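You operate a simulated robot arm through the tools that you are given. There is no shell and no other tool. Be economical: measure what you need, move in short steps, check, and stop when the job is done.

Carry out the task below with a simulated two-armed robot. There is one attempt and no reset: what you move stays moved.

JOB
Change the cartridge in the spare filter housing for the white one.
Fine: lid off beside the vice, yellow cartridge into the rinse tray, white one home, lid screwed tight.

Only the result counts: the job must be done as asked and must still hold three seconds after the hand-in. Knocking over, shifting, dropping, spilling or breaking anything else fails it. A push-on lid holds only when it is set on centred and level and pressed home; a screw cap is set on level and turned clockwise until tight.

ROBOT AND FRAMES
Two 7-joint arms with fingered hands on one trunk, on a base that drives. Base frame: it is fixed to the floor where the robot stands at the start and does not move with it; the origin is under the middle of the robot, x ahead of it, y to its left, z up. Readings come in mm, degrees, newtons and seconds.
The left shoulder is at the start at [200, 135, 920], the right one opposite. Places, roughly: open half of the rinse tray [500, 700, 900]; spare filter housing [700, 0, 900]; top of the repair bench [700, 900, 900]. Payload 4 kg a hand.
The tool frame of a hand sits at the grasp point between the pads (the TCP): z along the fingers, y along the line on which they close. The tips reach 25 mm beyond it. The gripper opens to 88 mm. The gripper's body begins 29 mm behind the TCP. The gripper is a hand of 4 fingers: y runs from the thumb to the fingers, the wrist lies at [-13, -106, -174] in the tool frame, and closing takes about 1.5 s.
Orientation is that of the tool frame in the base frame, as a unit quaternion [w, x, y, z]. With the fingers straight down and the wrist toward the robot, the tool's x, y and z point along [0, 1, 0], [1, 0, 0] and [0, 0, -1] of the base frame.

CONTROLS
- The arms move only by the tool nudge_tool. It takes "left_deltas", "right_deltas" or both (then of equal length, played together; a hand with none holds still); each is a list of rows, each a list of 6 numbers: the turn, a rotation vector about the tool's x, y, z in degrees, then the shift along the tool's x, y, z in mm. In form: [[rx, ry, rz, tx, ty, tz], ...]. A call has 1 to 8 rows; each row shifts and turns the commanded pose from where the row before left it, along the tool's axes as they then stand. "left_jaw" and "right_jaw" are, for a hand that has rows, the closure, from 0 (fully open) to 1 (shut), set as the call begins (left out, the last holds). Each row takes 0.2 s and may step no farther than 50 mm and 8.6 degrees from the row before; otherwise, or with a gripper value out of range, the whole call is refused. A pose out of reach is approached as far as the arm can. The call stops where the force on the tool passes 60 N (or 10 N more than at its start, if that is more) or the arm is blocked; 0.2 s more then pass. The fingers move at their own pace (about 153 mm/s each) and stop on an object; they squeeze with about 24 N. The grip force told is the motor's: it shows also when the fingers shut on nothing. Time passes only in rows, and 0.2 s behind the last, so rows that do not move let the fingers close. The reply holds the time, the measured pose of the TCP, the force on the tool along the base axes, the opening and the grip force, in the units named above and with some noise, with the torque about the TCP (base axes, N m) and any sound that the robot's microphone picked up.
- Cameras (640 x 400 px; columns grow to the right, rows downward): "scene" is now at [139.3, 28.1, 1534.3]; the picture's right is [0.33, -0.94, 0.00], its down [-0.60, -0.21, -0.77] and it looks along [0.72, 0.26, -0.64] (base axes); focal length 259 px, centre (320, 200). "left" rides on the left gripper at [-64, -83, -98] in its tool frame; the picture's right is [-0.62, -0.37, 0.69], its down [0.71, -0.63, 0.30] and it looks along [0.32, 0.68, 0.65] (tool axes); focal length 265 px, centre (320, 200). "right" rides on the right gripper at [64, -83, -98] in its tool frame; the picture's right is [-0.62, 0.37, -0.69], its down [-0.71, -0.63, 0.30] and it looks along [-0.32, 0.68, 0.65] (tool axes); focal length 265 px, centre (320, 200). There is no depth. A picture from a camera that has moved, and an enlarged one, comes with that camera's place and axes in the base frame and with its lens.
- grab_frame(camera): a new picture of that camera. No time passes.
- lift_body(by): slides the trunk up (or, below 0, down) by that many mm; the arms and the scene camera ride with it, the base frame stays. It gives what a move gives, with no picture.
- drive_base(legs): drives the robot by 1 to 6 legs, each [ahead, left, turn to the left] in mm, mm and degrees, along the robot's own axes; the way and the turn of a leg run together, so that a leg with both is an arc; at most 1500 mm and 180 degrees a leg. The arms and the cameras ride along, it lands a little off, and it stops where it bumps. It gives what a move gives.
- curl_fingers(index, middle, ring, thumb_bend, thumb_turn, hand): sets how far each is bent, from 0 (flat) to 1 (curled in); at 0.3 the hand is open as for a grip, at 0.7 the pads meet at the TCP. One left out holds its place. A second passes; each finger stops where it meets its share of the squeeze, and holds until it gets a number again. A gripper value or a shape takes the hand back. It gives what a move gives, with no picture; readings hold the bend of each and the force on the fingers (four entries, about 0 where the hand has none), thumb and palm. thumb_turn goes from beside the hand (0) to across from the fingers (1), as for a grip.
- set_grasp(shape, hand): the hand has 4 fingers and takes this shape, open, in about a second: jaw (thumb against the fingers, like two jaws); tri (thumb and two fingers); tip (a fingertip pinch); poke (one finger out to press); point (the index stretched); flat (the hand flat); cup (the hand cupped); fist (a fist). The gripper value then closes the fingers along that shape, each until it touches; the sizes above hold for jaw. It gives what a move gives, with no picture.
- head_to(pan, tilt): turns the head with the scene camera to pan (to the left, within 97 degrees either way) and tilt (down, from -29 to 69), counted from straight ahead of the robot. It gives what a move gives.
- enlarge(camera, box): a new picture of the part [left, top, right, bottom] of that camera's present view, enlarged. No time passes.
- sign_off(): hands the job in; it is judged then, once.

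Work in short steps. Places have to be worked out from the pictures, the camera data and where the tool is seen: move nearer, look again, correct. Check each grasp and each placing, and mend what went wrong. You have 120 turns and 100 pictures in all, those below and enlarged ones among them. Open the grippers and draw the arms clear of the work before you hand the job in, unless the task says otherwise; then end with one line.

The tools are called as a command line: name --argument value ..., lists and objects as JSON in quotes. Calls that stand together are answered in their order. nudge_tool: Moves the arms, as the interface text tells. Its arguments: {"type":"object","properties":{"left_deltas":{"type":"array","items":{"type":"array","items":{"type":"number"}}},"left_jaw":{"type":"number"},"right_deltas":{"type":"array","items":{"type":"array","items":{"type":"number"}}},"right_jaw":{"type":"number"}},"required":[]} The other tools are called the same way: lift_body (by) slides the trunk up or down; set_grasp (shape, hand) gives the hand a shape; curl_fingers (index, middle, ring, thumb_bend, thumb_turn, hand) moves the fingers one by one; drive_base (legs) drives the base; head_to (pan, tilt) turns the head that bears the scene camera; grab_frame (camera) takes a picture; enlarge (camera, box) takes an enlarged picture of a part of a camera's view; sign_off () hands the job in.

At the start:

```text
time: 0.0
left_eef_pos: [517.8, 371.8, 1237.4]
left_tool_rot: [-0.001, 0.707, 0.707, 0.0]
left_ft_force: [-0.1, 0.1, 0.2]
left_torque: [0.0, 0.01, -0.01]
left_opening: 87.5
left_grasp_force: 0.0
left_shape: jaw
left_bend: [0.3, 0.3, 0.3, 0.3, 0.98]
left_finger forces: [0.0, 0.1, 0.1, 0.0, 0.1, 0.0]
right_eef_pos: [656.5, -29.6, 1290.3]
right_tool_rot: [0.0, 0.707, 0.707, 0.0]
right_ft_force: [-0.4, -0.8, 0.1]
right_torque: [-0.05, -0.01, -0.01]
right_opening: 87.3
right_grasp_force: 0.1
right_shape: jaw
right_bend: [0.3, 0.3, 0.3, 0.3, 0.98]
right_finger forces: [0.0, 0.1, 0.0, 0.0, 0.0, 0.1]
trunk travel left (down, up): [-525.0, 245.0]
robot x, y, heading: [1.8, 0.1, -0.1]
head pan, tilt: [19.5, 39.8]
```

scene: 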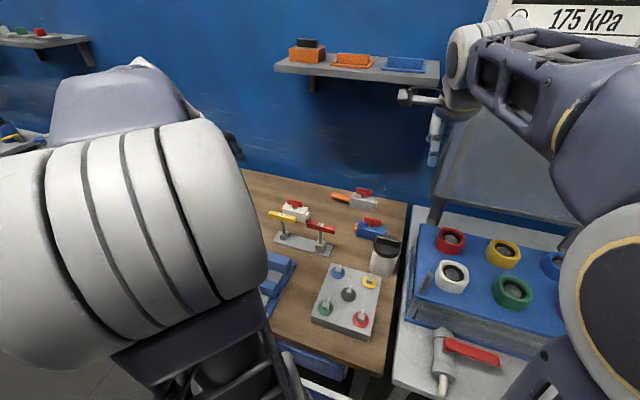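
right: 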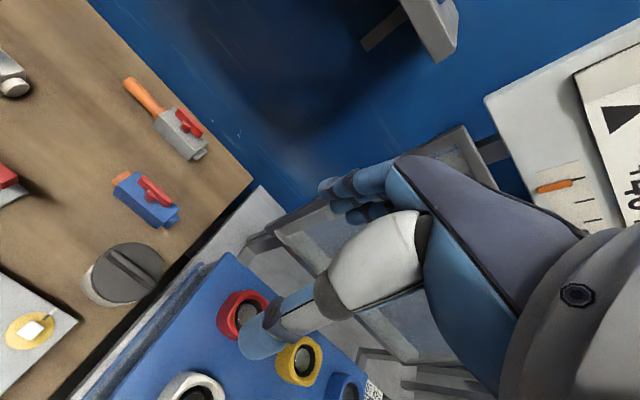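
left: 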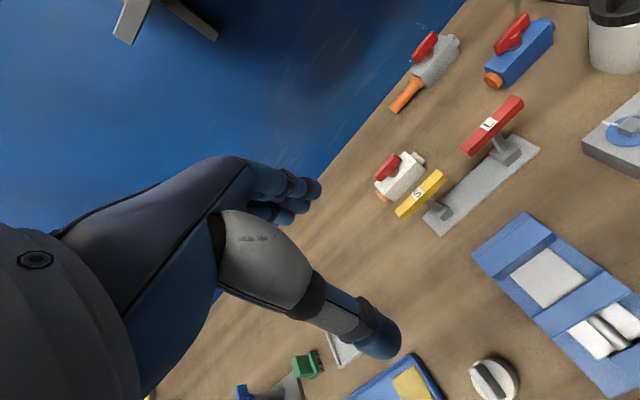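

I'll look around first: turn the head to view the housing straight ahead and the bench to the left.

head_to --pan 0 --tilt 50

grab_frame --camera "scene"

head_to --pan 60 --tilt 45

grab_frame --camera "scene"

```text
time: 0.8
left_eef_pos: [516.6, 371.7, 1236.6]
left_tool_rot: [0.0, 0.707, 0.707, 0.0]
left_ft_force: [0.2, 0.3, 0.3]
left_torque: [0.01, -0.02, -0.05]
left_opening: 87.7
left_grasp_force: 0.0
left_shape: jaw
left_bend: [0.3, 0.3, 0.3, 0.3, 0.98]
left_finger forces: [0.1, 0.1, 0.0, 0.0, 0.0, 0.1]
right_eef_pos: [656.9, -29.3, 1290.9]
right_tool_rot: [0.001, 0.707, 0.707, 0.0]
right_ft_force: [-0.1, -0.1, -0.1]
right_torque: [0.01, 0.01, -0.02]
right_opening: 87.6
right_grasp_force: 0.1
right_shape: jaw
right_bend: [0.3, 0.3, 0.3, 0.3, 0.98]
right_finger forces: [0.1, 0.0, 0.0, 0.1, 0.1, 0.0]
trunk travel left (down, up): [-525.0, 245.0]
robot x, y, heading: [0.9, -0.2, 0.0]
head pan, tilt: [0.0, 50.0]
```

```text
96 pictures are left
camera scene: at [136.0, -0.3, 1519.9], right [0.0, -1.0, 0.0], down [-0.77, 0.0, -0.64], along [0.64, 0.0, -0.77], focal length 259 px, centre (320, 200)
```

scene: 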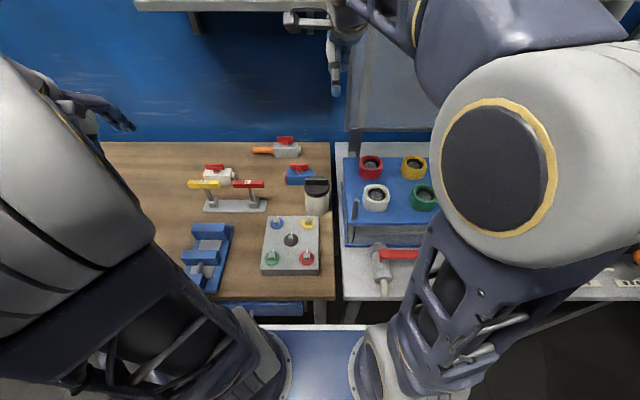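

```text
time: 2.1
left_eef_pos: [517.0, 372.6, 1237.0]
left_tool_rot: [-0.001, 0.707, 0.707, 0.0]
left_ft_force: [0.7, 0.2, 0.7]
left_torque: [0.02, 0.01, 0.01]
left_opening: 87.6
left_grasp_force: 0.0
left_shape: jaw
left_bend: [0.3, 0.3, 0.3, 0.3, 0.98]
left_finger forces: [0.1, 0.0, 0.1, 0.1, 0.0, 0.0]
right_eef_pos: [656.3, -28.9, 1290.4]
right_tool_rot: [0.0, 0.707, 0.707, 0.0]
right_ft_force: [-0.1, 0.3, -0.3]
right_torque: [0.04, 0.02, 0.02]
right_opening: 87.7
right_grasp_force: 0.2
right_shape: jaw
right_bend: [0.3, 0.3, 0.3, 0.3, 0.98]
right_finger forces: [0.0, 0.0, 0.0, 0.0, 0.0, 0.0]
trunk travel left (down, up): [-525.0, 245.0]
robot x, y, heading: [-3.0, -2.1, 0.1]
head pan, tilt: [60.0, 45.0]
```

```text
95 pictures are left
camera scene: at [99.7, 70.0, 1526.8], right [0.87, -0.5, 0.0], down [-0.35, -0.61, -0.71], along [0.35, 0.61, -0.71], focal length 259 px, centre (320, 200)
```

scene: 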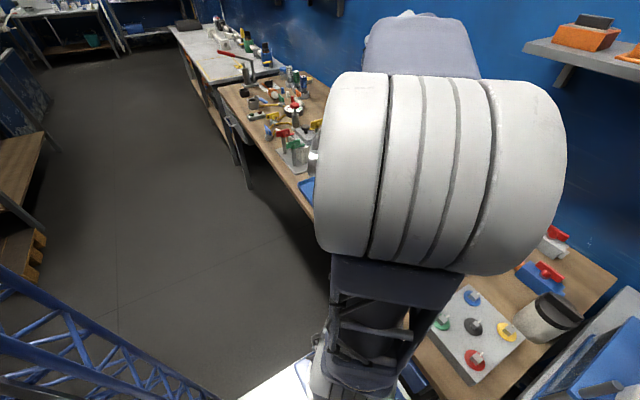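

The housing is near (680,5), the blue vice near (470,310). I move the left arm left and up to view the tray region from its camera.

nudge_tool --left_deltas '[[0, 0, 0, 45, -10, -15], [0, 0, 0, 45, -10, -15], [0, 0, 0, 45, -10, -15], [0, 0, 0, 45, -10, -15]]'

grab_frame --camera "left"

head_to --pan 35 --tilt 45

grab_frame --camera "scene"

```text
time: 3.1
left_eef_pos: [477.0, 550.5, 1299.7]
left_tool_rot: [0.0, 0.707, 0.707, 0.0]
left_ft_force: [-0.4, -1.3, -0.7]
left_torque: [0.02, 0.01, 0.01]
left_opening: 87.7
left_grasp_force: 0.0
left_shape: jaw
left_bend: [0.3, 0.3, 0.3, 0.3, 0.98]
left_finger forces: [0.0, 0.1, 0.0, 0.0, 0.1, 0.0]
right_eef_pos: [655.3, -29.7, 1290.1]
right_tool_rot: [0.0, 0.707, 0.708, 0.0]
right_ft_force: [-0.2, 0.0, -0.4]
right_torque: [0.05, 0.01, 0.02]
right_opening: 87.5
right_grasp_force: 0.0
right_shape: jaw
right_bend: [0.3, 0.3, 0.3, 0.3, 0.98]
right_finger forces: [0.1, 0.0, 0.0, 0.1, 0.0, 0.0]
trunk travel left (down, up): [-525.0, 245.0]
robot x, y, heading: [1.1, -1.9, 0.1]
head pan, tilt: [60.0, 45.0]
```

```text
94 pictures are left
camera left: at [392.7, 488.2, 1395.8], right [-0.37, -0.62, -0.69], down [-0.63, 0.72, -0.3], along [0.68, 0.32, -0.65], focal length 265 px, centre (320, 200)
```

left: 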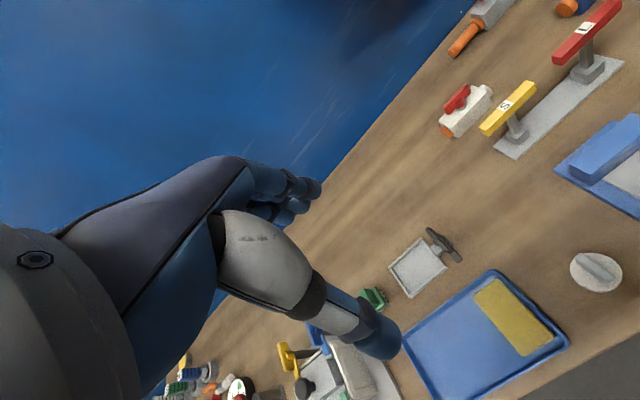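

```text
time: 4.0
left_eef_pos: [477.3, 552.1, 1297.5]
left_tool_rot: [0.0, 0.707, 0.707, 0.0]
left_ft_force: [-0.1, -0.2, 0.9]
left_torque: [0.01, 0.04, 0.01]
left_opening: 87.6
left_grasp_force: 0.0
left_shape: jaw
left_bend: [0.3, 0.3, 0.3, 0.3, 0.98]
left_finger forces: [0.0, 0.1, 0.1, 0.0, 0.0, 0.1]
right_eef_pos: [655.9, -29.5, 1289.8]
right_tool_rot: [0.0, 0.707, 0.708, 0.0]
right_ft_force: [0.2, -0.5, -0.3]
right_torque: [-0.02, 0.03, 0.03]
right_opening: 87.7
right_grasp_force: 0.0
right_shape: jaw
right_bend: [0.3, 0.3, 0.3, 0.3, 0.98]
right_finger forces: [0.0, 0.0, 0.0, 0.0, 0.0, 0.0]
trunk travel left (down, up): [-525.0, 245.0]
robot x, y, heading: [1.8, -0.7, -0.1]
head pan, tilt: [35.0, 45.0]
```

```text
93 pictures are left
camera scene: at [125.6, 46.4, 1526.8], right [0.57, -0.82, 0.0], down [-0.58, -0.41, -0.71], along [0.58, 0.41, -0.71], focal length 259 px, centre (320, 200)
```

scene: 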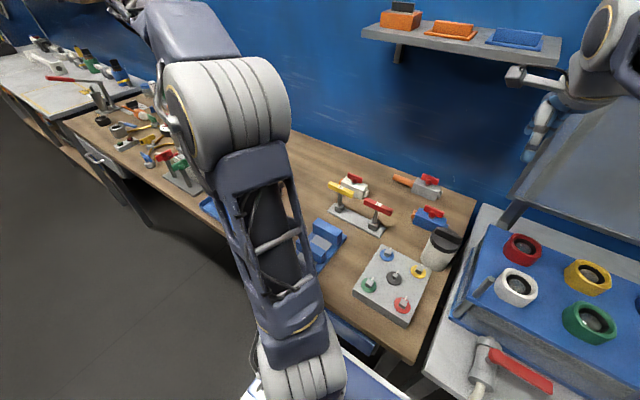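

The disc with a fin near (440,440) could be the white cartridge; I look closer at it, and at the vice and housing.

enlarge --camera "left" --box '[380, 210, 640, 400]'

enlarge --camera "scene" --box '[300, 160, 480, 340]'

grab_frame --camera "right"

```text
2.11 times, centred on (510, 305) of left
camera zoom: at [393.1, 488.1, 1395.3], right [-0.37, -0.62, -0.69], down [-0.63, 0.71, -0.3], along [0.68, 0.32, -0.65], focal length 559 px, centre (-80, -21)
```

zoom: 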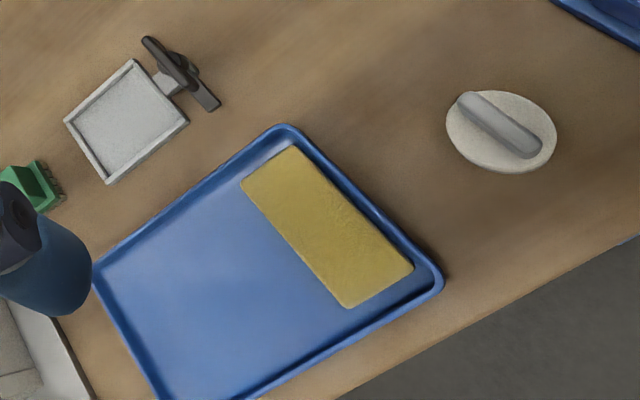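

```text
2.22 times, centred on (390, 250) of scene
camera zoom: at [125.6, 46.4, 1526.8], right [0.57, -0.82, 0.0], down [-0.58, -0.41, -0.71], along [0.58, 0.41, -0.71], focal length 575 px, centre (164, 89)
```

zoom: 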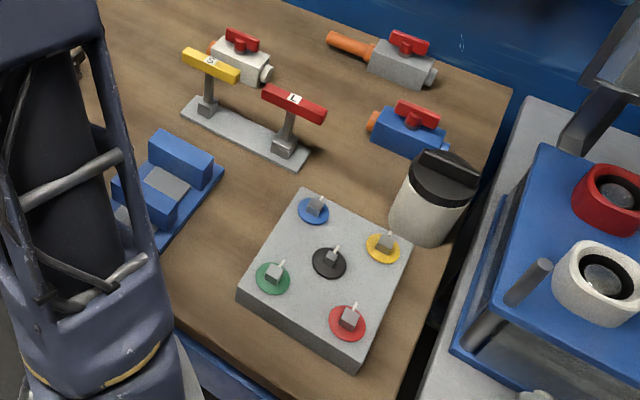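

```text
90 pictures are left
camera right: at [572.6, 33.6, 1387.8], right [0.37, -0.62, 0.69], down [-0.63, -0.71, -0.3], along [0.68, -0.32, -0.65], focal length 265 px, centre (320, 200)
```

right: 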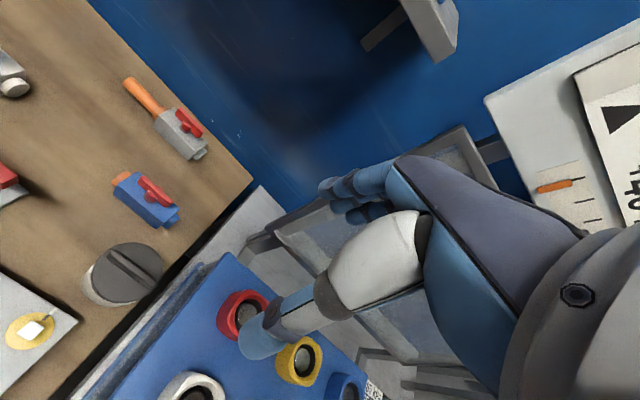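

The disc may be the white cartridge with a grey grip fin. I lower both hands a bit for closer views of it and of the housing.

nudge_tool --left_deltas '[[0, 0, 0, -22, -15, 43], [0, 0, 0, -22, -15, 43], [0, 0, 0, -22, -15, 43], [0, 0, 0, -22, -15, 43], [0, 0, 0, -22, -15, 43]]' --right_deltas '[[0, 0, 0, 6, -7, 36], [0, 0, 0, 6, -7, 36], [0, 0, 0, 6, -7, 36], [0, 0, 0, 6, -7, 36], [0, 0, 0, 6, -7, 36]]'

grab_frame --camera "left"

grab_frame --camera "right"

```text
refused: row 1 steps farther than a row can; nothing moved
```

```text
89 pictures are left
camera left: at [393.1, 488.1, 1395.3], right [-0.37, -0.62, -0.69], down [-0.63, 0.71, -0.3], along [0.68, 0.32, -0.65], focal length 265 px, centre (320, 200)
```

left: 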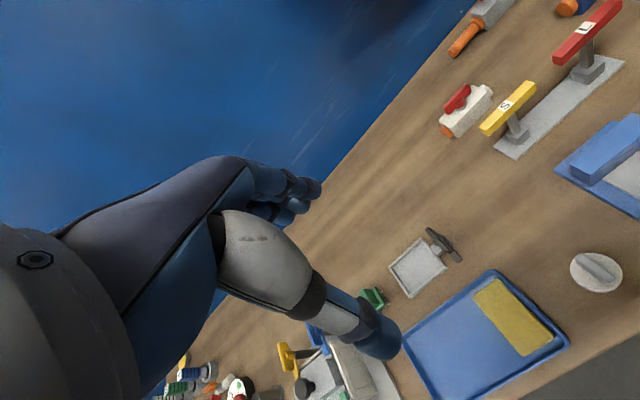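

```text
88 pictures are left
camera right: at [572.6, 33.6, 1387.8], right [0.37, -0.62, 0.69], down [-0.63, -0.71, -0.3], along [0.68, -0.32, -0.65], focal length 265 px, centre (320, 200)
```

right: 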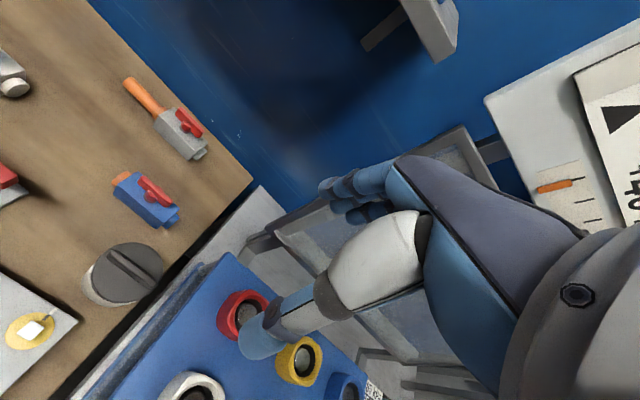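

Step was slightly too long; repeat with six shorter rows.

nudge_tool --left_deltas '[[0, 0, 0, -18, -12, 36], [0, 0, 0, -18, -12, 36], [0, 0, 0, -18, -12, 36], [0, 0, 0, -18, -12, 36], [0, 0, 0, -18, -12, 36], [0, 0, 0, -18, -12, 36]]' --right_deltas '[[0, 0, 0, 5, -6, 30], [0, 0, 0, 5, -6, 30], [0, 0, 0, 5, -6, 30], [0, 0, 0, 5, -6, 30], [0, 0, 0, 5, -6, 30], [0, 0, 0, 5, -6, 30]]'

grab_frame --camera "left"

grab_frame --camera "right"

```text
time: 5.4
left_eef_pos: [405.6, 444.5, 1082.0]
left_tool_rot: [-0.001, 0.707, 0.707, 0.001]
left_ft_force: [-0.5, 0.4, 0.9]
left_torque: [0.01, 0.0, -0.02]
left_opening: 87.7
left_grasp_force: 0.1
left_shape: jaw
left_bend: [0.3, 0.3, 0.3, 0.3, 0.98]
left_finger forces: [0.0, 0.0, 0.0, 0.0, 0.0, 0.0]
right_eef_pos: [620.4, 0.1, 1110.1]
right_tool_rot: [-0.001, 0.707, 0.707, 0.001]
right_ft_force: [0.3, -0.2, 0.4]
right_torque: [-0.02, 0.0, 0.04]
right_opening: 87.6
right_grasp_force: 0.0
right_shape: jaw
right_bend: [0.3, 0.3, 0.3, 0.3, 0.98]
right_finger forces: [0.0, 0.1, 0.0, 0.1, 0.0, 0.0]
trunk travel left (down, up): [-525.0, 245.0]
robot x, y, heading: [-0.8, 3.6, 0.0]
head pan, tilt: [35.0, 45.0]
```

```text
87 pictures are left
camera left: at [320.9, 380.5, 1177.9], right [-0.37, -0.62, -0.69], down [-0.63, 0.71, -0.3], along [0.68, 0.33, -0.65], focal length 265 px, centre (320, 200)
```

left: 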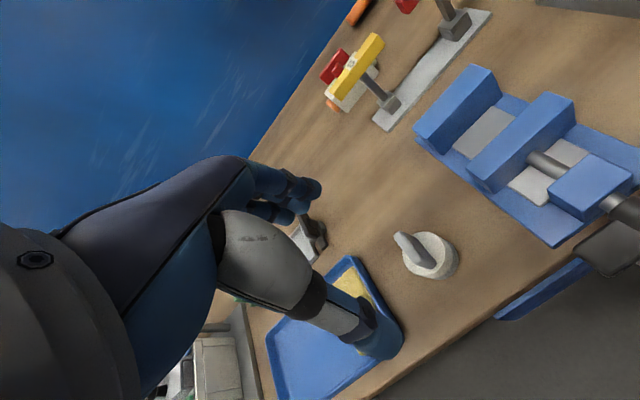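

```text
86 pictures are left
camera right: at [536.4, 63.8, 1208.2], right [0.37, -0.62, 0.69], down [-0.63, -0.71, -0.31], along [0.68, -0.32, -0.65], focal length 265 px, centre (320, 200)
```

right: 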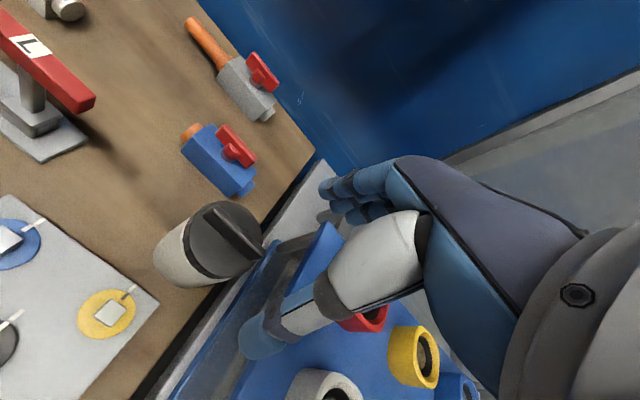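

Enlarging both: cartridge with its fin, and the housing lid with its rib.

enlarge --camera "left" --box '[370, 200, 490, 300]'

enlarge --camera "right" --box '[130, 180, 290, 310]'

```text
4.00 times, centred on (430, 250) of left
camera zoom: at [320.9, 380.5, 1177.9], right [-0.37, -0.62, -0.69], down [-0.63, 0.71, -0.3], along [0.68, 0.33, -0.65], focal length 1062 px, centre (-120, 0)
```

zoom: 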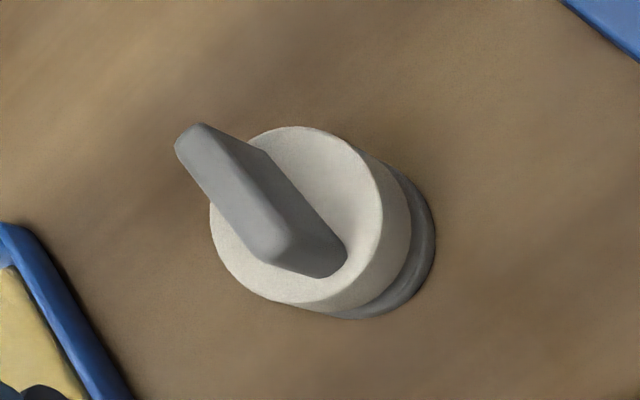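

```text
3.08 times, centred on (210, 245) of right
camera zoom: at [536.4, 63.8, 1208.2], right [0.37, -0.62, 0.69], down [-0.63, -0.71, -0.31], along [0.68, -0.32, -0.65], focal length 817 px, centre (658, 62)
```

zoom: 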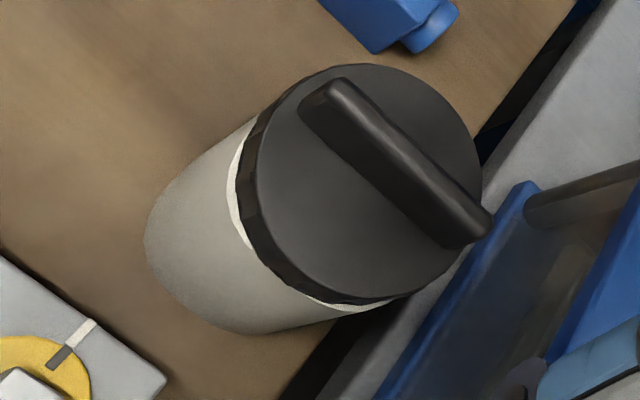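

The lid centre is about (663,10), top z≈950, with its rib along y (so the default hand orientation closes across it). The white cartridge is near (441,448), its fin running along x. I move the right hand above the lid.

nudge_tool --right_deltas '[[0, 0, 0, 4, 21, 35], [0, 0, 0, 4, 21, 35]]'

head_to --pan 5 --tilt 45

grab_frame --camera "right"

enlarge --camera "scene" --box '[220, 100, 420, 260]'

```text
time: 6.0
left_eef_pos: [403.8, 444.0, 1082.7]
left_tool_rot: [0.0, 0.707, 0.707, 0.0]
left_ft_force: [-0.4, 0.0, -0.3]
left_torque: [0.0, 0.04, 0.02]
left_opening: 87.6
left_grasp_force: 0.1
left_shape: jaw
left_bend: [0.3, 0.3, 0.3, 0.3, 0.98]
left_finger forces: [0.0, 0.0, 0.0, 0.1, 0.0, 0.0]
right_eef_pos: [662.4, 8.2, 1039.3]
right_tool_rot: [0.0, 0.707, 0.708, 0.0]
right_ft_force: [0.5, -0.1, -0.1]
right_torque: [-0.04, 0.0, -0.01]
right_opening: 87.5
right_grasp_force: 0.1
right_shape: jaw
right_bend: [0.3, 0.3, 0.3, 0.3, 0.98]
right_finger forces: [0.1, 0.1, 0.0, 0.0, 0.0, 0.0]
trunk travel left (down, up): [-525.0, 245.0]
robot x, y, heading: [-0.1, -2.6, 0.0]
head pan, tilt: [35.0, 45.0]
```

```text
time: 7.0
left_eef_pos: [405.4, 444.5, 1081.9]
left_tool_rot: [0.0, 0.707, 0.707, 0.0]
left_ft_force: [0.1, 0.1, 0.6]
left_torque: [0.0, 0.0, 0.01]
left_opening: 87.6
left_grasp_force: 0.0
left_shape: jaw
left_bend: [0.3, 0.3, 0.3, 0.3, 0.98]
left_finger forces: [0.0, 0.0, 0.0, 0.0, 0.0, 0.1]
right_eef_pos: [661.1, 8.7, 1039.6]
right_tool_rot: [0.0, 0.708, 0.707, 0.0]
right_ft_force: [-0.2, 0.0, 0.0]
right_torque: [-0.02, -0.01, -0.05]
right_opening: 87.9
right_grasp_force: 0.1
right_shape: jaw
right_bend: [0.3, 0.3, 0.3, 0.3, 0.98]
right_finger forces: [0.0, 0.0, 0.0, 0.0, 0.0, 0.1]
trunk travel left (down, up): [-525.0, 245.0]
robot x, y, heading: [-0.5, 0.4, 0.1]
head pan, tilt: [5.0, 45.0]
```

```text
83 pictures are left
camera right: at [577.9, 71.7, 1138.6], right [0.37, -0.62, 0.69], down [-0.63, -0.71, -0.3], along [0.68, -0.32, -0.65], focal length 265 px, centre (320, 200)
```

right: 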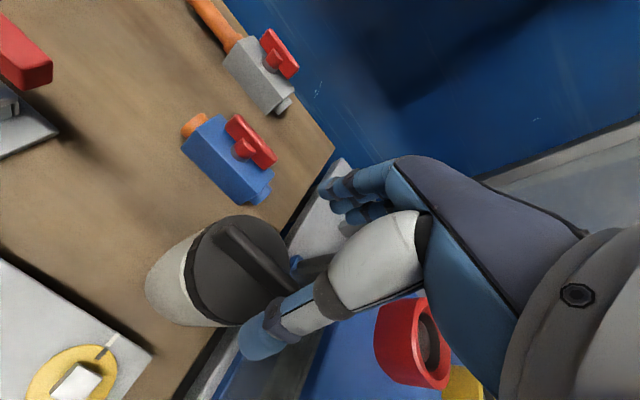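

```text
2.50 times, centred on (320, 180) of scene
camera zoom: at [140.0, 6.8, 1526.8], right [0.09, -1.0, 0.0], down [-0.7, -0.06, -0.71], along [0.7, 0.06, -0.71], focal length 647 px, centre (320, 250)
```

zoom: 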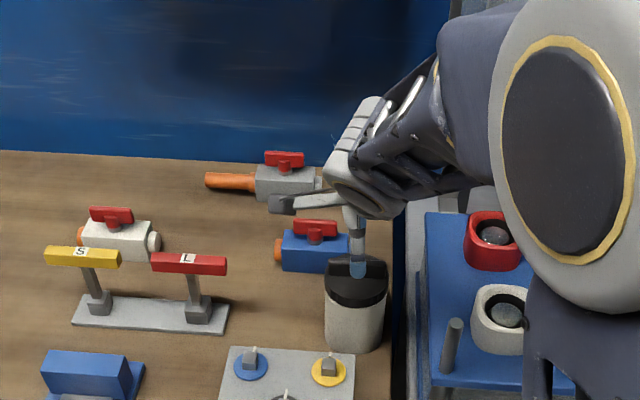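

Triangulated lid top: (664,7,948). I descend over the rib to TCP z≈978.

nudge_tool --right_deltas '[[0, 0, 0, -2, 2, 21], [0, 0, 0, 0, 0, 20], [0, 0, 0, 0, 0, 20]]' --right_jaw 0

grab_frame --camera "right"

enlarge --camera "scene" --box '[260, 140, 400, 260]'

```text
time: 7.8
left_eef_pos: [405.6, 445.2, 1081.6]
left_tool_rot: [-0.001, 0.707, 0.707, -0.001]
left_ft_force: [-0.5, 0.8, -0.4]
left_torque: [0.01, 0.0, -0.04]
left_opening: 87.6
left_grasp_force: 0.1
left_shape: jaw
left_bend: [0.3, 0.3, 0.3, 0.3, 0.98]
left_finger forces: [0.0, 0.0, 0.1, 0.1, 0.0, 0.1]
right_eef_pos: [664.0, 6.0, 979.0]
right_tool_rot: [-0.001, 0.707, 0.707, 0.0]
right_ft_force: [-0.3, -0.9, -0.1]
right_torque: [0.0, 0.02, -0.03]
right_opening: 87.7
right_grasp_force: 0.2
right_shape: jaw
right_bend: [0.3, 0.3, 0.3, 0.3, 0.98]
right_finger forces: [0.0, 0.0, 0.0, 0.1, 0.2, 0.0]
trunk travel left (down, up): [-525.0, 245.0]
robot x, y, heading: [1.4, -1.6, 0.0]
head pan, tilt: [5.0, 45.0]
```

```text
81 pictures are left
camera right: at [580.4, 69.9, 1077.3], right [0.37, -0.62, 0.69], down [-0.63, -0.71, -0.3], along [0.68, -0.32, -0.65], focal length 265 px, centre (320, 200)
```

right: 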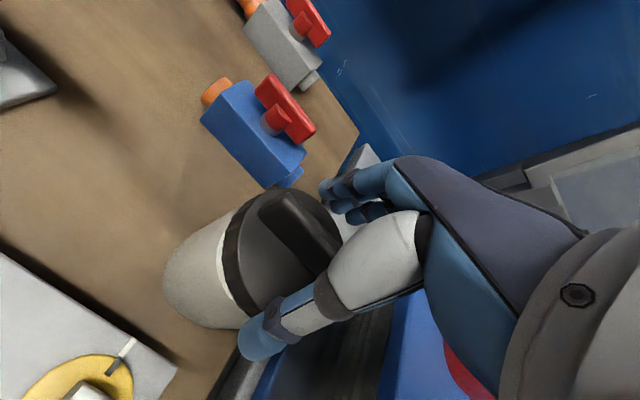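

```text
3.33 times, centred on (330, 200) of scene
camera zoom: at [139.9, 6.5, 1526.8], right [0.09, -1.0, 0.0], down [-0.7, -0.06, -0.71], along [0.7, 0.06, -0.71], focal length 862 px, centre (287, 200)
```

zoom: 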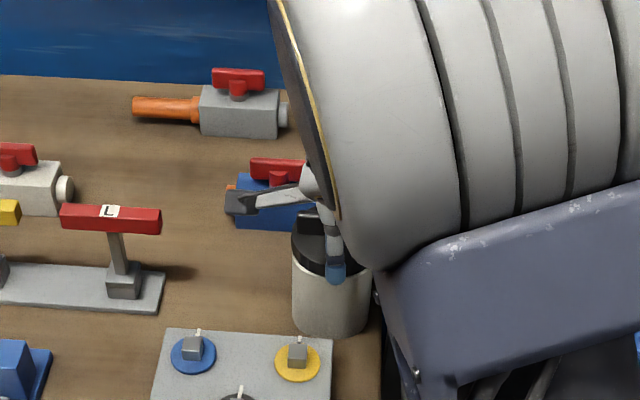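

Fingers straddle the rib as planned; close the hand.

nudge_tool --right_deltas '[[0, 0, 0, 0, 0, 0], [0, 0, 0, 0, 0, 0], [0, 0, 0, 0, 0, 0], [0, 0, 0, 0, 0, 0], [0, 0, 0, 0, 0, 0], [0, 0, 0, 0, 0, 0], [0, 0, 0, 0, 0, 0]]' --right_jaw 1

grab_frame --camera "right"

```text
time: 9.4
left_eef_pos: [405.5, 444.3, 1082.1]
left_tool_rot: [-0.001, 0.707, 0.707, 0.0]
left_ft_force: [0.8, -0.3, 0.8]
left_torque: [-0.02, 0.01, 0.02]
left_opening: 87.6
left_grasp_force: 0.0
left_shape: jaw
left_bend: [0.3, 0.3, 0.3, 0.3, 0.98]
left_finger forces: [0.0, 0.0, 0.1, 0.0, 0.0, 0.0]
right_eef_pos: [664.5, 7.1, 980.4]
right_tool_rot: [0.0, 0.707, 0.707, -0.001]
right_ft_force: [-3.7, -1.0, 2.1]
right_torque: [0.02, 0.15, 0.05]
right_opening: 68.1
right_grasp_force: 23.9
right_shape: jaw
right_bend: [0.28, 0.4, 0.41, 0.32, 0.99]
right_finger forces: [12.2, 7.3, 0.2, 0.0, 22.8, 0.1]
trunk travel left (down, up): [-525.0, 245.0]
robot x, y, heading: [0.5, 0.7, 0.3]
head pan, tilt: [5.0, 45.0]
```

```text
79 pictures are left
camera right: at [580.4, 70.2, 1077.3], right [0.37, -0.62, 0.69], down [-0.63, -0.71, -0.3], along [0.68, -0.32, -0.65], focal length 265 px, centre (320, 200)
```

right: 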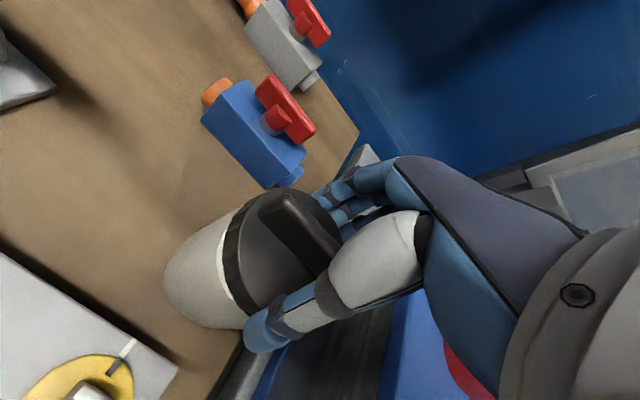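

Opening 68 means the fingers caught the lid's rim rather than the rib. I open, rise 14 mm and close on the rib.

nudge_tool --right_deltas '[[0, 0, 0, 0, 0, 0], [0, 0, 0, 0, 0, 0], [0, 0, 0, 0, 0, -14], [0, 0, 0, 0, 0, 0]]' --right_jaw 0

nudge_tool --right_deltas '[[0, 0, 0, 0, 0, 0], [0, 0, 0, 0, 0, 0], [0, 0, 0, 0, 0, 0], [0, 0, 0, 0, 0, 0], [0, 0, 0, 0, 0, 0], [0, 0, 0, 0, 0, 0], [0, 0, 0, 0, 0, 0]]' --right_jaw 1

grab_frame --camera "right"

```text
time: 10.4
left_eef_pos: [405.5, 444.1, 1080.7]
left_tool_rot: [0.001, 0.707, 0.707, -0.001]
left_ft_force: [0.1, -0.1, -0.6]
left_torque: [0.0, 0.01, -0.04]
left_opening: 87.8
left_grasp_force: 0.0
left_shape: jaw
left_bend: [0.3, 0.3, 0.3, 0.3, 0.98]
left_finger forces: [0.0, 0.0, 0.0, 0.0, 0.1, 0.0]
right_eef_pos: [664.1, 7.5, 993.6]
right_tool_rot: [0.0, 0.708, 0.707, 0.0]
right_ft_force: [0.2, 0.5, 0.1]
right_torque: [0.01, 0.0, 0.02]
right_opening: 87.8
right_grasp_force: 0.1
right_shape: jaw
right_bend: [0.3, 0.3, 0.3, 0.3, 0.98]
right_finger forces: [0.0, 0.0, 0.0, 0.0, 0.0, 0.0]
trunk travel left (down, up): [-525.0, 245.0]
robot x, y, heading: [2.8, -0.3, 0.3]
head pan, tilt: [5.0, 45.0]
```

```text
time: 12.0
left_eef_pos: [406.1, 445.7, 1082.3]
left_tool_rot: [-0.001, 0.707, 0.707, 0.0]
left_ft_force: [-0.1, -0.5, 0.3]
left_torque: [0.0, -0.01, -0.01]
left_opening: 87.8
left_grasp_force: 0.2
left_shape: jaw
left_bend: [0.3, 0.3, 0.3, 0.3, 0.98]
left_finger forces: [0.0, 0.0, 0.1, 0.0, 0.0, 0.1]
right_eef_pos: [662.9, 6.8, 994.1]
right_tool_rot: [0.0, 0.707, 0.707, 0.0]
right_ft_force: [1.2, 0.6, -1.2]
right_torque: [0.0, -0.04, 0.09]
right_opening: 4.8
right_grasp_force: 24.2
right_shape: jaw
right_bend: [0.7, 0.7, 0.7, 0.74, 1.0]
right_finger forces: [13.2, 6.5, 3.4, 0.0, 21.3, 0.0]
trunk travel left (down, up): [-525.0, 245.0]
robot x, y, heading: [-0.6, -1.0, -0.0]
head pan, tilt: [5.0, 45.0]
```

```text
78 pictures are left
camera right: at [580.2, 70.0, 1091.3], right [0.37, -0.62, 0.69], down [-0.63, -0.71, -0.3], along [0.68, -0.32, -0.65], focal length 265 px, centre (320, 200)
```

right: 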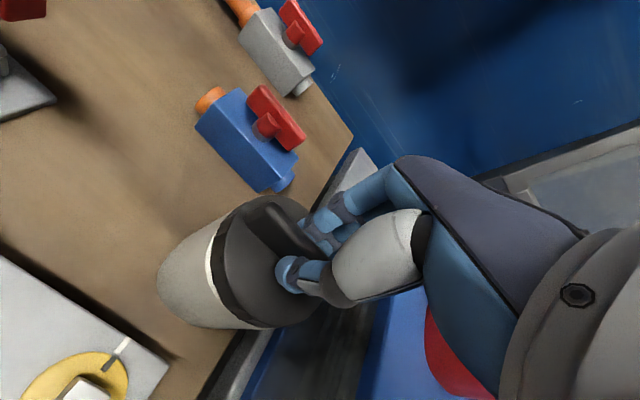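

Opening reads 4.8; enlarge to see whether the rib is in the fingers.

enlarge --camera "right" --box '[180, 160, 420, 340]'

```text
2.22 times, centred on (300, 250) of right
camera zoom: at [580.2, 70.0, 1091.3], right [0.37, -0.62, 0.69], down [-0.63, -0.71, -0.3], along [0.68, -0.32, -0.65], focal length 590 px, centre (364, 89)
```

zoom: 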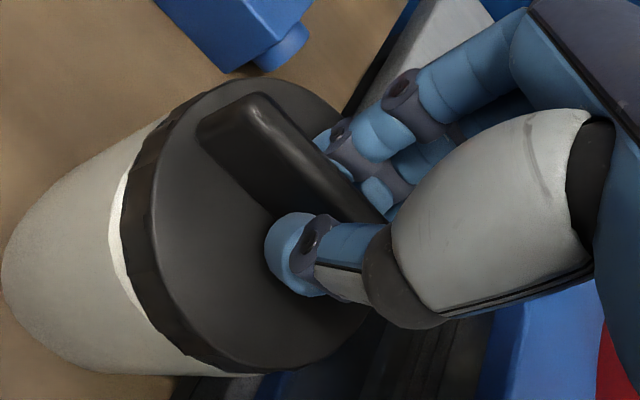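

The rib is straddled by thumb and fingers. I turn 24° counter-clockwise and watch torque and housing.

nudge_tool --right_deltas '[[0, 0, -6, 0, 0, 0], [0, 0, -6, 0, 0, 0], [0, 0, -6, 0, 0, 0], [0, 0, -6, 0, 0, 0]]'

grab_frame --camera "right"

enlarge --camera "scene" --box '[240, 140, 400, 260]'

```text
time: 13.0
left_eef_pos: [404.4, 444.7, 1081.4]
left_tool_rot: [-0.001, 0.707, 0.707, 0.0]
left_ft_force: [-0.2, 0.3, 0.5]
left_torque: [-0.01, -0.01, 0.0]
left_opening: 87.5
left_grasp_force: 0.0
left_shape: jaw
left_bend: [0.3, 0.3, 0.3, 0.3, 0.98]
left_finger forces: [0.0, 0.0, 0.1, 0.0, 0.0, 0.0]
right_eef_pos: [664.3, 7.1, 993.5]
right_tool_rot: [0.0, 0.544, 0.839, 0.001]
right_ft_force: [2.0, -1.0, 2.4]
right_torque: [0.01, -0.06, -0.11]
right_opening: 4.2
right_grasp_force: 23.7
right_shape: jaw
right_bend: [0.7, 0.7, 0.7, 0.75, 0.99]
right_finger forces: [19.0, 3.1, 0.8, 0.1, 21.5, 0.0]
trunk travel left (down, up): [-525.0, 245.0]
robot x, y, heading: [0.2, 1.2, 0.2]
head pan, tilt: [5.0, 45.0]
```

```text
76 pictures are left
camera right: at [561.5, 30.0, 1090.9], right [0.59, -0.42, 0.69], down [-0.28, -0.91, -0.3], along [0.76, -0.02, -0.65], focal length 265 px, centre (320, 200)
```

right: 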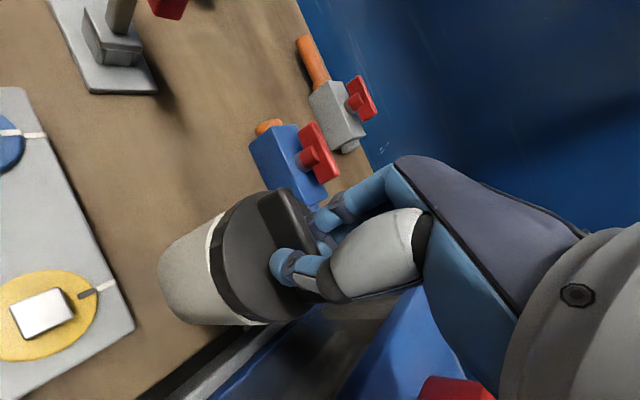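

```text
3.33 times, centred on (320, 200) of scene
camera zoom: at [140.0, 6.9, 1526.8], right [0.09, -1.0, 0.0], down [-0.7, -0.06, -0.71], along [0.7, 0.06, -0.71], focal length 862 px, centre (320, 200)
```

zoom: 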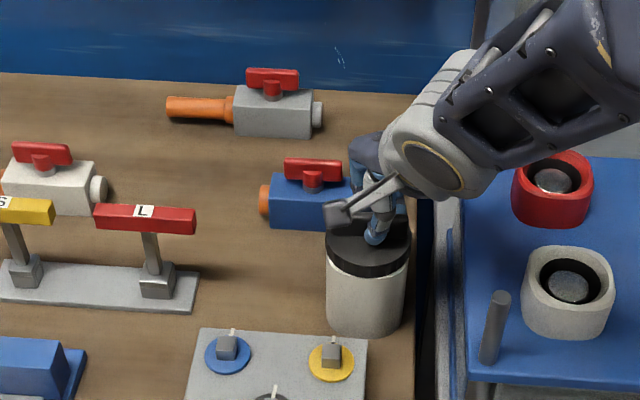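

enlarge --camera "right" --box '[180, 160, 420, 340]'

```text
2.22 times, centred on (300, 250) of right
camera zoom: at [561.5, 30.0, 1090.9], right [0.59, -0.42, 0.69], down [-0.28, -0.91, -0.3], along [0.76, -0.02, -0.65], focal length 590 px, centre (364, 89)
```

zoom: 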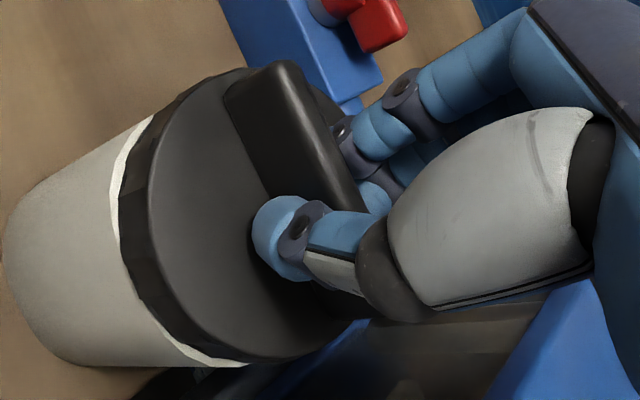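

The rib hasn't turned: the fingers only hold its top and pivot on it. I rotate back, half open, go deeper onto the rib and regrip.

nudge_tool --right_deltas '[[0, 0, 0, 0, 0, 0], [0, 0, 0, 0, 0, 0], [0, 0, 8, 0, 0, 0], [0, 0, 8, 0, 0, 0], [0, 0, 8, 0, 0, 0], [0, 0, 0, 0, 0, 7], [0, 0, 0, 0, 0, 6], [0, 0, 0, 0, 0, 4]]' --right_jaw 0.55

enlarge --camera "right" --box '[180, 160, 420, 340]'

```text
time: 14.6
left_eef_pos: [404.4, 444.9, 1080.9]
left_tool_rot: [0.0, 0.707, 0.707, 0.0]
left_ft_force: [-0.5, -1.2, 0.2]
left_torque: [0.0, -0.01, -0.02]
left_opening: 87.6
left_grasp_force: 0.0
left_shape: jaw
left_bend: [0.3, 0.3, 0.3, 0.3, 0.98]
left_finger forces: [0.0, 0.1, 0.0, 0.0, 0.0, 0.0]
right_eef_pos: [669.7, 8.9, 991.6]
right_tool_rot: [0.003, 0.708, 0.707, 0.014]
right_ft_force: [-1.7, 0.0, 29.2]
right_torque: [0.06, 1.04, 0.04]
right_opening: 43.4
right_grasp_force: 0.1
right_shape: jaw
right_bend: [0.74, 0.47, 0.43, 0.71, 1.0]
right_finger forces: [0.1, 0.0, 0.0, 0.1, 28.3, 0.0]
trunk travel left (down, up): [-525.0, 245.0]
robot x, y, heading: [0.3, -1.8, 0.1]
head pan, tilt: [5.0, 45.0]
stopped in row 8 (right hand): the force on the tool passed its limit (the readings are from after the stop); the commanded pose is now the measured one
```

```text
2.22 times, centred on (300, 250) of right
camera zoom: at [584.1, 70.4, 1087.9], right [0.35, -0.63, 0.69], down [-0.62, -0.71, -0.33], along [0.7, -0.32, -0.64], focal length 590 px, centre (364, 89)
```

zoom: 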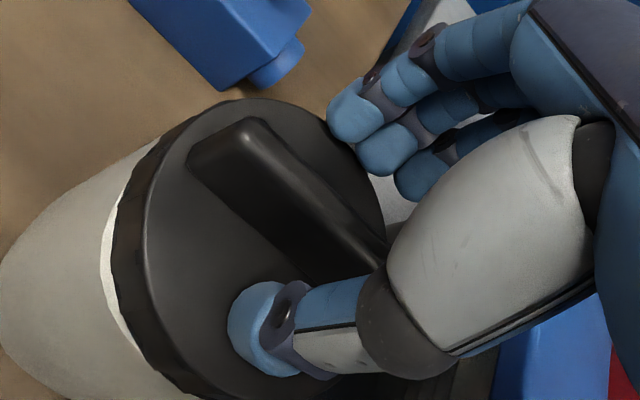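

The bent thumb bottoms on the lid, so the rim is the better grip. I rise, level out, open fully, recentre and descend around the rim.

nudge_tool --right_deltas '[[0, 0, 0, 0, 0, -12], [1.4, -0.9, 0, 3, -6, 0], [0, 0, 0, 0, 0, 0], [0, 0, 0, 0, 0, 0], [0, 0, 0, 0, 0, 9], [0, 0, 0, 0, 0, 9], [0, 0, 0, 0, 0, 9]]' --right_jaw 0

enlarge --camera "right" --box '[180, 160, 420, 340]'

```text
time: 16.2
left_eef_pos: [404.9, 444.8, 1080.8]
left_tool_rot: [0.0, 0.707, 0.707, 0.0]
left_ft_force: [-0.2, -0.1, 0.0]
left_torque: [-0.04, -0.03, 0.0]
left_opening: 87.7
left_grasp_force: 0.0
left_shape: jaw
left_bend: [0.3, 0.3, 0.3, 0.3, 0.98]
left_finger forces: [0.0, 0.0, 0.1, 0.1, 0.0, 0.1]
right_eef_pos: [662.3, 9.9, 972.3]
right_tool_rot: [-0.001, 0.708, 0.707, -0.004]
right_ft_force: [-0.3, 0.0, -0.6]
right_torque: [0.0, 0.01, 0.01]
right_opening: 87.8
right_grasp_force: 0.1
right_shape: jaw
right_bend: [0.3, 0.3, 0.3, 0.3, 0.98]
right_finger forces: [0.0, 0.1, 0.1, 0.1, 0.1, 0.1]
trunk travel left (down, up): [-525.0, 245.0]
robot x, y, heading: [1.1, 2.5, -0.1]
head pan, tilt: [5.0, 45.0]
```

```text
2.22 times, centred on (300, 250) of right
camera zoom: at [579.3, 73.7, 1070.8], right [0.37, -0.62, 0.69], down [-0.63, -0.71, -0.3], along [0.68, -0.33, -0.66], focal length 590 px, centre (364, 89)
```

zoom: 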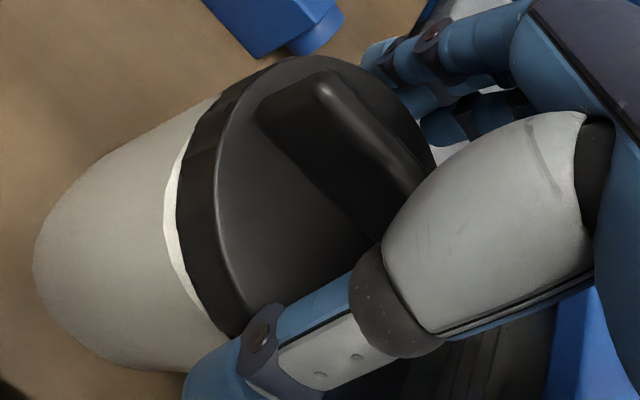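

Around the rim at z=972 without contact; close.

nudge_tool --right_deltas '[[0, 0, 0, 0, 0, 0], [0, 0, 0, 0, 0, 0], [0, 0, 0, 0, 0, 0], [0, 0, 0, 0, 0, 0], [0, 0, 0, 0, 0, 0]]' --right_jaw 1

nudge_tool --right_deltas '[[0, 0, -6, 0, 0, 0], [0, 0, -6, 0, 0, 0], [0, 0, -6, 0, 0, 0], [0, 0, -6, 0, 0, 0]]'

enlarge --camera "right" --box '[180, 160, 420, 340]'

```text
time: 17.4
left_eef_pos: [405.6, 445.2, 1081.3]
left_tool_rot: [0.0, 0.707, 0.707, 0.0]
left_ft_force: [0.2, -0.2, 0.9]
left_torque: [0.01, -0.02, 0.03]
left_opening: 87.5
left_grasp_force: 0.2
left_shape: jaw
left_bend: [0.3, 0.3, 0.3, 0.3, 0.98]
left_finger forces: [0.0, 0.0, 0.0, 0.1, 0.0, 0.0]
right_eef_pos: [661.7, 10.7, 972.4]
right_tool_rot: [-0.001, 0.708, 0.706, -0.005]
right_ft_force: [-4.3, 1.4, 1.7]
right_torque: [0.01, -0.11, 0.02]
right_opening: 70.2
right_grasp_force: 24.4
right_shape: jaw
right_bend: [0.27, 0.37, 0.38, 0.33, 0.97]
right_finger forces: [12.5, 6.9, 2.9, 0.1, 26.6, 0.0]
trunk travel left (down, up): [-525.0, 245.0]
robot x, y, heading: [0.3, -2.6, 0.0]
head pan, tilt: [5.0, 45.0]
```

```text
time: 18.4
left_eef_pos: [404.8, 444.9, 1081.0]
left_tool_rot: [0.0, 0.708, 0.707, 0.0]
left_ft_force: [0.5, 0.6, -0.1]
left_torque: [0.01, 0.0, 0.03]
left_opening: 87.7
left_grasp_force: 0.0
left_shape: jaw
left_bend: [0.3, 0.3, 0.3, 0.3, 0.98]
left_finger forces: [0.1, 0.1, 0.0, 0.0, 0.0, 0.0]
right_eef_pos: [663.6, 9.6, 972.9]
right_tool_rot: [-0.001, 0.544, 0.839, -0.003]
right_ft_force: [-4.0, -3.8, 6.6]
right_torque: [0.03, -0.27, -0.28]
right_opening: 69.4
right_grasp_force: 24.0
right_shape: jaw
right_bend: [0.27, 0.38, 0.4, 0.34, 0.94]
right_finger forces: [19.1, 7.2, 2.7, 0.0, 26.7, 0.0]
trunk travel left (down, up): [-525.0, 245.0]
robot x, y, heading: [0.3, -0.1, -0.1]
head pan, tilt: [5.0, 45.0]
```

```text
2.22 times, centred on (300, 250) of right
camera zoom: at [560.7, 34.1, 1071.6], right [0.59, -0.41, 0.69], down [-0.29, -0.91, -0.3], along [0.75, -0.02, -0.66], focal length 590 px, centre (364, 89)
```

zoom: 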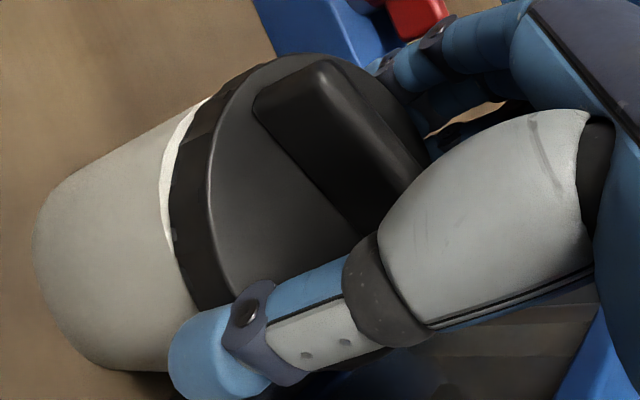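

The lid now turns with the hand. Continue another 48°.

nudge_tool --right_deltas '[[0, 0, -8, 0, 0, 0], [0, 0, -8, 0, 0, 0], [0, 0, -8, 0, 0, 0], [0, 0, -8, 0, 0, 0], [0, 0, -8, 0, 0, 0], [0, 0, -8, 0, 0, 0]]'

enlarge --camera "right" --box '[180, 160, 420, 340]'

enlarge --camera "scene" --box '[260, 160, 380, 250]'

```text
time: 19.8
left_eef_pos: [405.6, 443.7, 1081.2]
left_tool_rot: [0.0, 0.707, 0.707, 0.0]
left_ft_force: [0.2, 0.5, 0.2]
left_torque: [0.04, 0.0, 0.01]
left_opening: 87.7
left_grasp_force: 0.0
left_shape: jaw
left_bend: [0.3, 0.3, 0.3, 0.3, 0.98]
left_finger forces: [0.0, 0.1, 0.0, 0.1, 0.0, 0.0]
right_eef_pos: [666.0, 9.1, 973.9]
right_tool_rot: [0.0, 0.159, 0.987, -0.001]
right_ft_force: [27.2, -21.0, 12.1]
right_torque: [-0.39, -0.86, -1.78]
right_opening: 72.0
right_grasp_force: 23.7
right_shape: jaw
right_bend: [0.26, 0.35, 0.41, 0.35, 0.94]
right_finger forces: [14.3, 41.5, 0.0, 0.1, 26.7, 0.0]
trunk travel left (down, up): [-525.0, 245.0]
robot x, y, heading: [1.3, 0.3, 0.1]
head pan, tilt: [5.0, 45.0]
```

```text
2.22 times, centred on (300, 250) of right
camera zoom: at [578.8, -50.9, 1071.8], right [0.7, 0.16, 0.69], down [0.48, -0.82, -0.3], along [0.52, 0.55, -0.66], focal length 590 px, centre (364, 89)
```

zoom: 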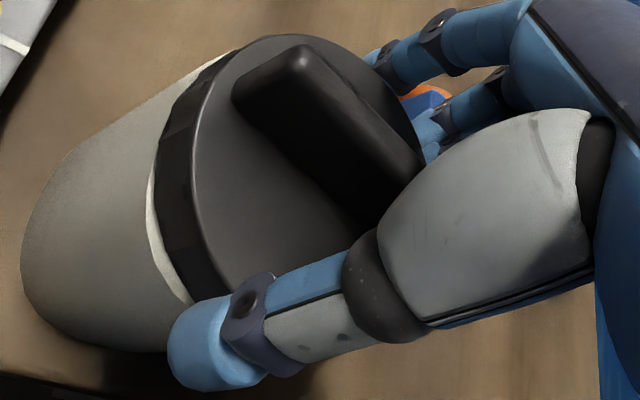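

```text
4.44 times, centred on (320, 205) of scene
camera zoom: at [140.6, 6.0, 1526.7], right [0.09, -1.0, 0.0], down [-0.7, -0.06, -0.71], along [0.7, 0.06, -0.71], focal length 1150 px, centre (320, 178)
```

zoom: 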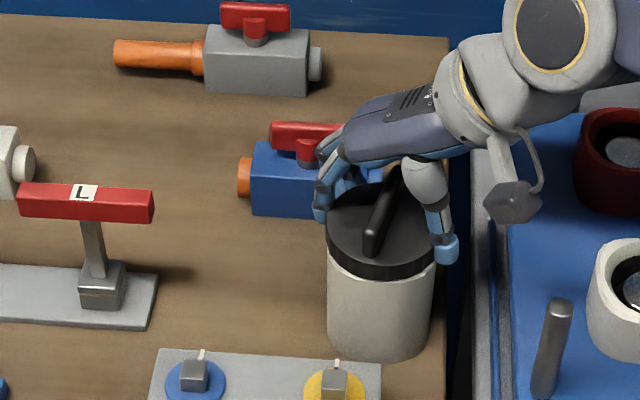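

About 70° turned, with torque rising to 1.8 N·m and the middle finger loaded; housing hasn't shifted. I release, turn the hand back 72° and regrip.

nudge_tool --right_deltas '[[0, 0, 0, 0, 0, 0], [0, 0, 0, 0, 0, 0], [0, 0, 0, 0, 0, 0], [0, 0, 0, 0, 0, 0]]' --right_jaw 0

enlarge --camera "right" --box '[150, 140, 450, 360]'

enlarge --camera "scene" --box '[300, 180, 360, 240]'

```text
time: 20.8
left_eef_pos: [405.6, 444.1, 1081.4]
left_tool_rot: [0.0, 0.707, 0.707, 0.0]
left_ft_force: [0.6, -0.2, -0.8]
left_torque: [-0.04, 0.0, 0.01]
left_opening: 87.5
left_grasp_force: 0.1
left_shape: jaw
left_bend: [0.3, 0.3, 0.3, 0.3, 0.98]
left_finger forces: [0.1, 0.1, 0.1, 0.0, 0.1, 0.0]
right_eef_pos: [661.1, 11.9, 973.4]
right_tool_rot: [-0.004, 0.156, 0.988, -0.003]
right_ft_force: [-0.1, -1.6, 0.6]
right_torque: [-0.05, -0.01, 0.01]
right_opening: 87.9
right_grasp_force: 0.1
right_shape: jaw
right_bend: [0.3, 0.3, 0.3, 0.3, 0.97]
right_finger forces: [0.0, 0.0, 0.0, 0.1, 0.1, 0.0]
trunk travel left (down, up): [-525.0, 245.0]
robot x, y, heading: [0.7, -0.1, -0.1]
head pan, tilt: [5.0, 45.0]
```

```text
1.82 times, centred on (300, 250) of right
camera zoom: at [575.6, -49.0, 1071.4], right [0.71, 0.16, 0.69], down [0.48, -0.82, -0.3], along [0.51, 0.55, -0.66], focal length 483 px, centre (356, 109)
```

zoom: 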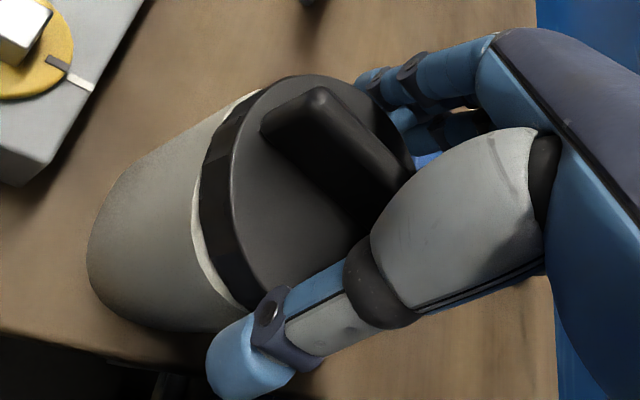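

```text
6.67 times, centred on (330, 210) of scene
camera zoom: at [140.0, 6.7, 1526.7], right [0.09, -1.0, 0.0], down [-0.7, -0.06, -0.71], along [0.7, 0.06, -0.71], focal length 1724 px, centre (253, 133)
```

zoom: 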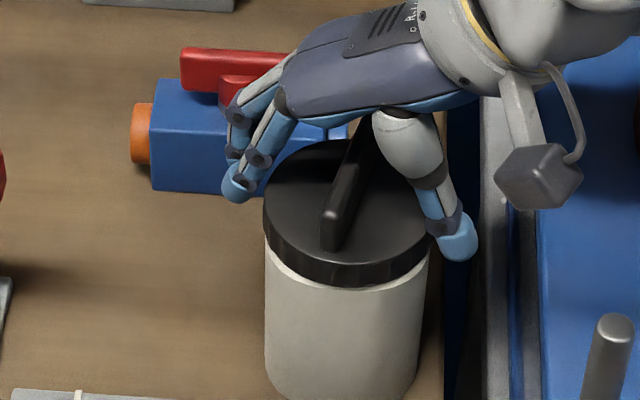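

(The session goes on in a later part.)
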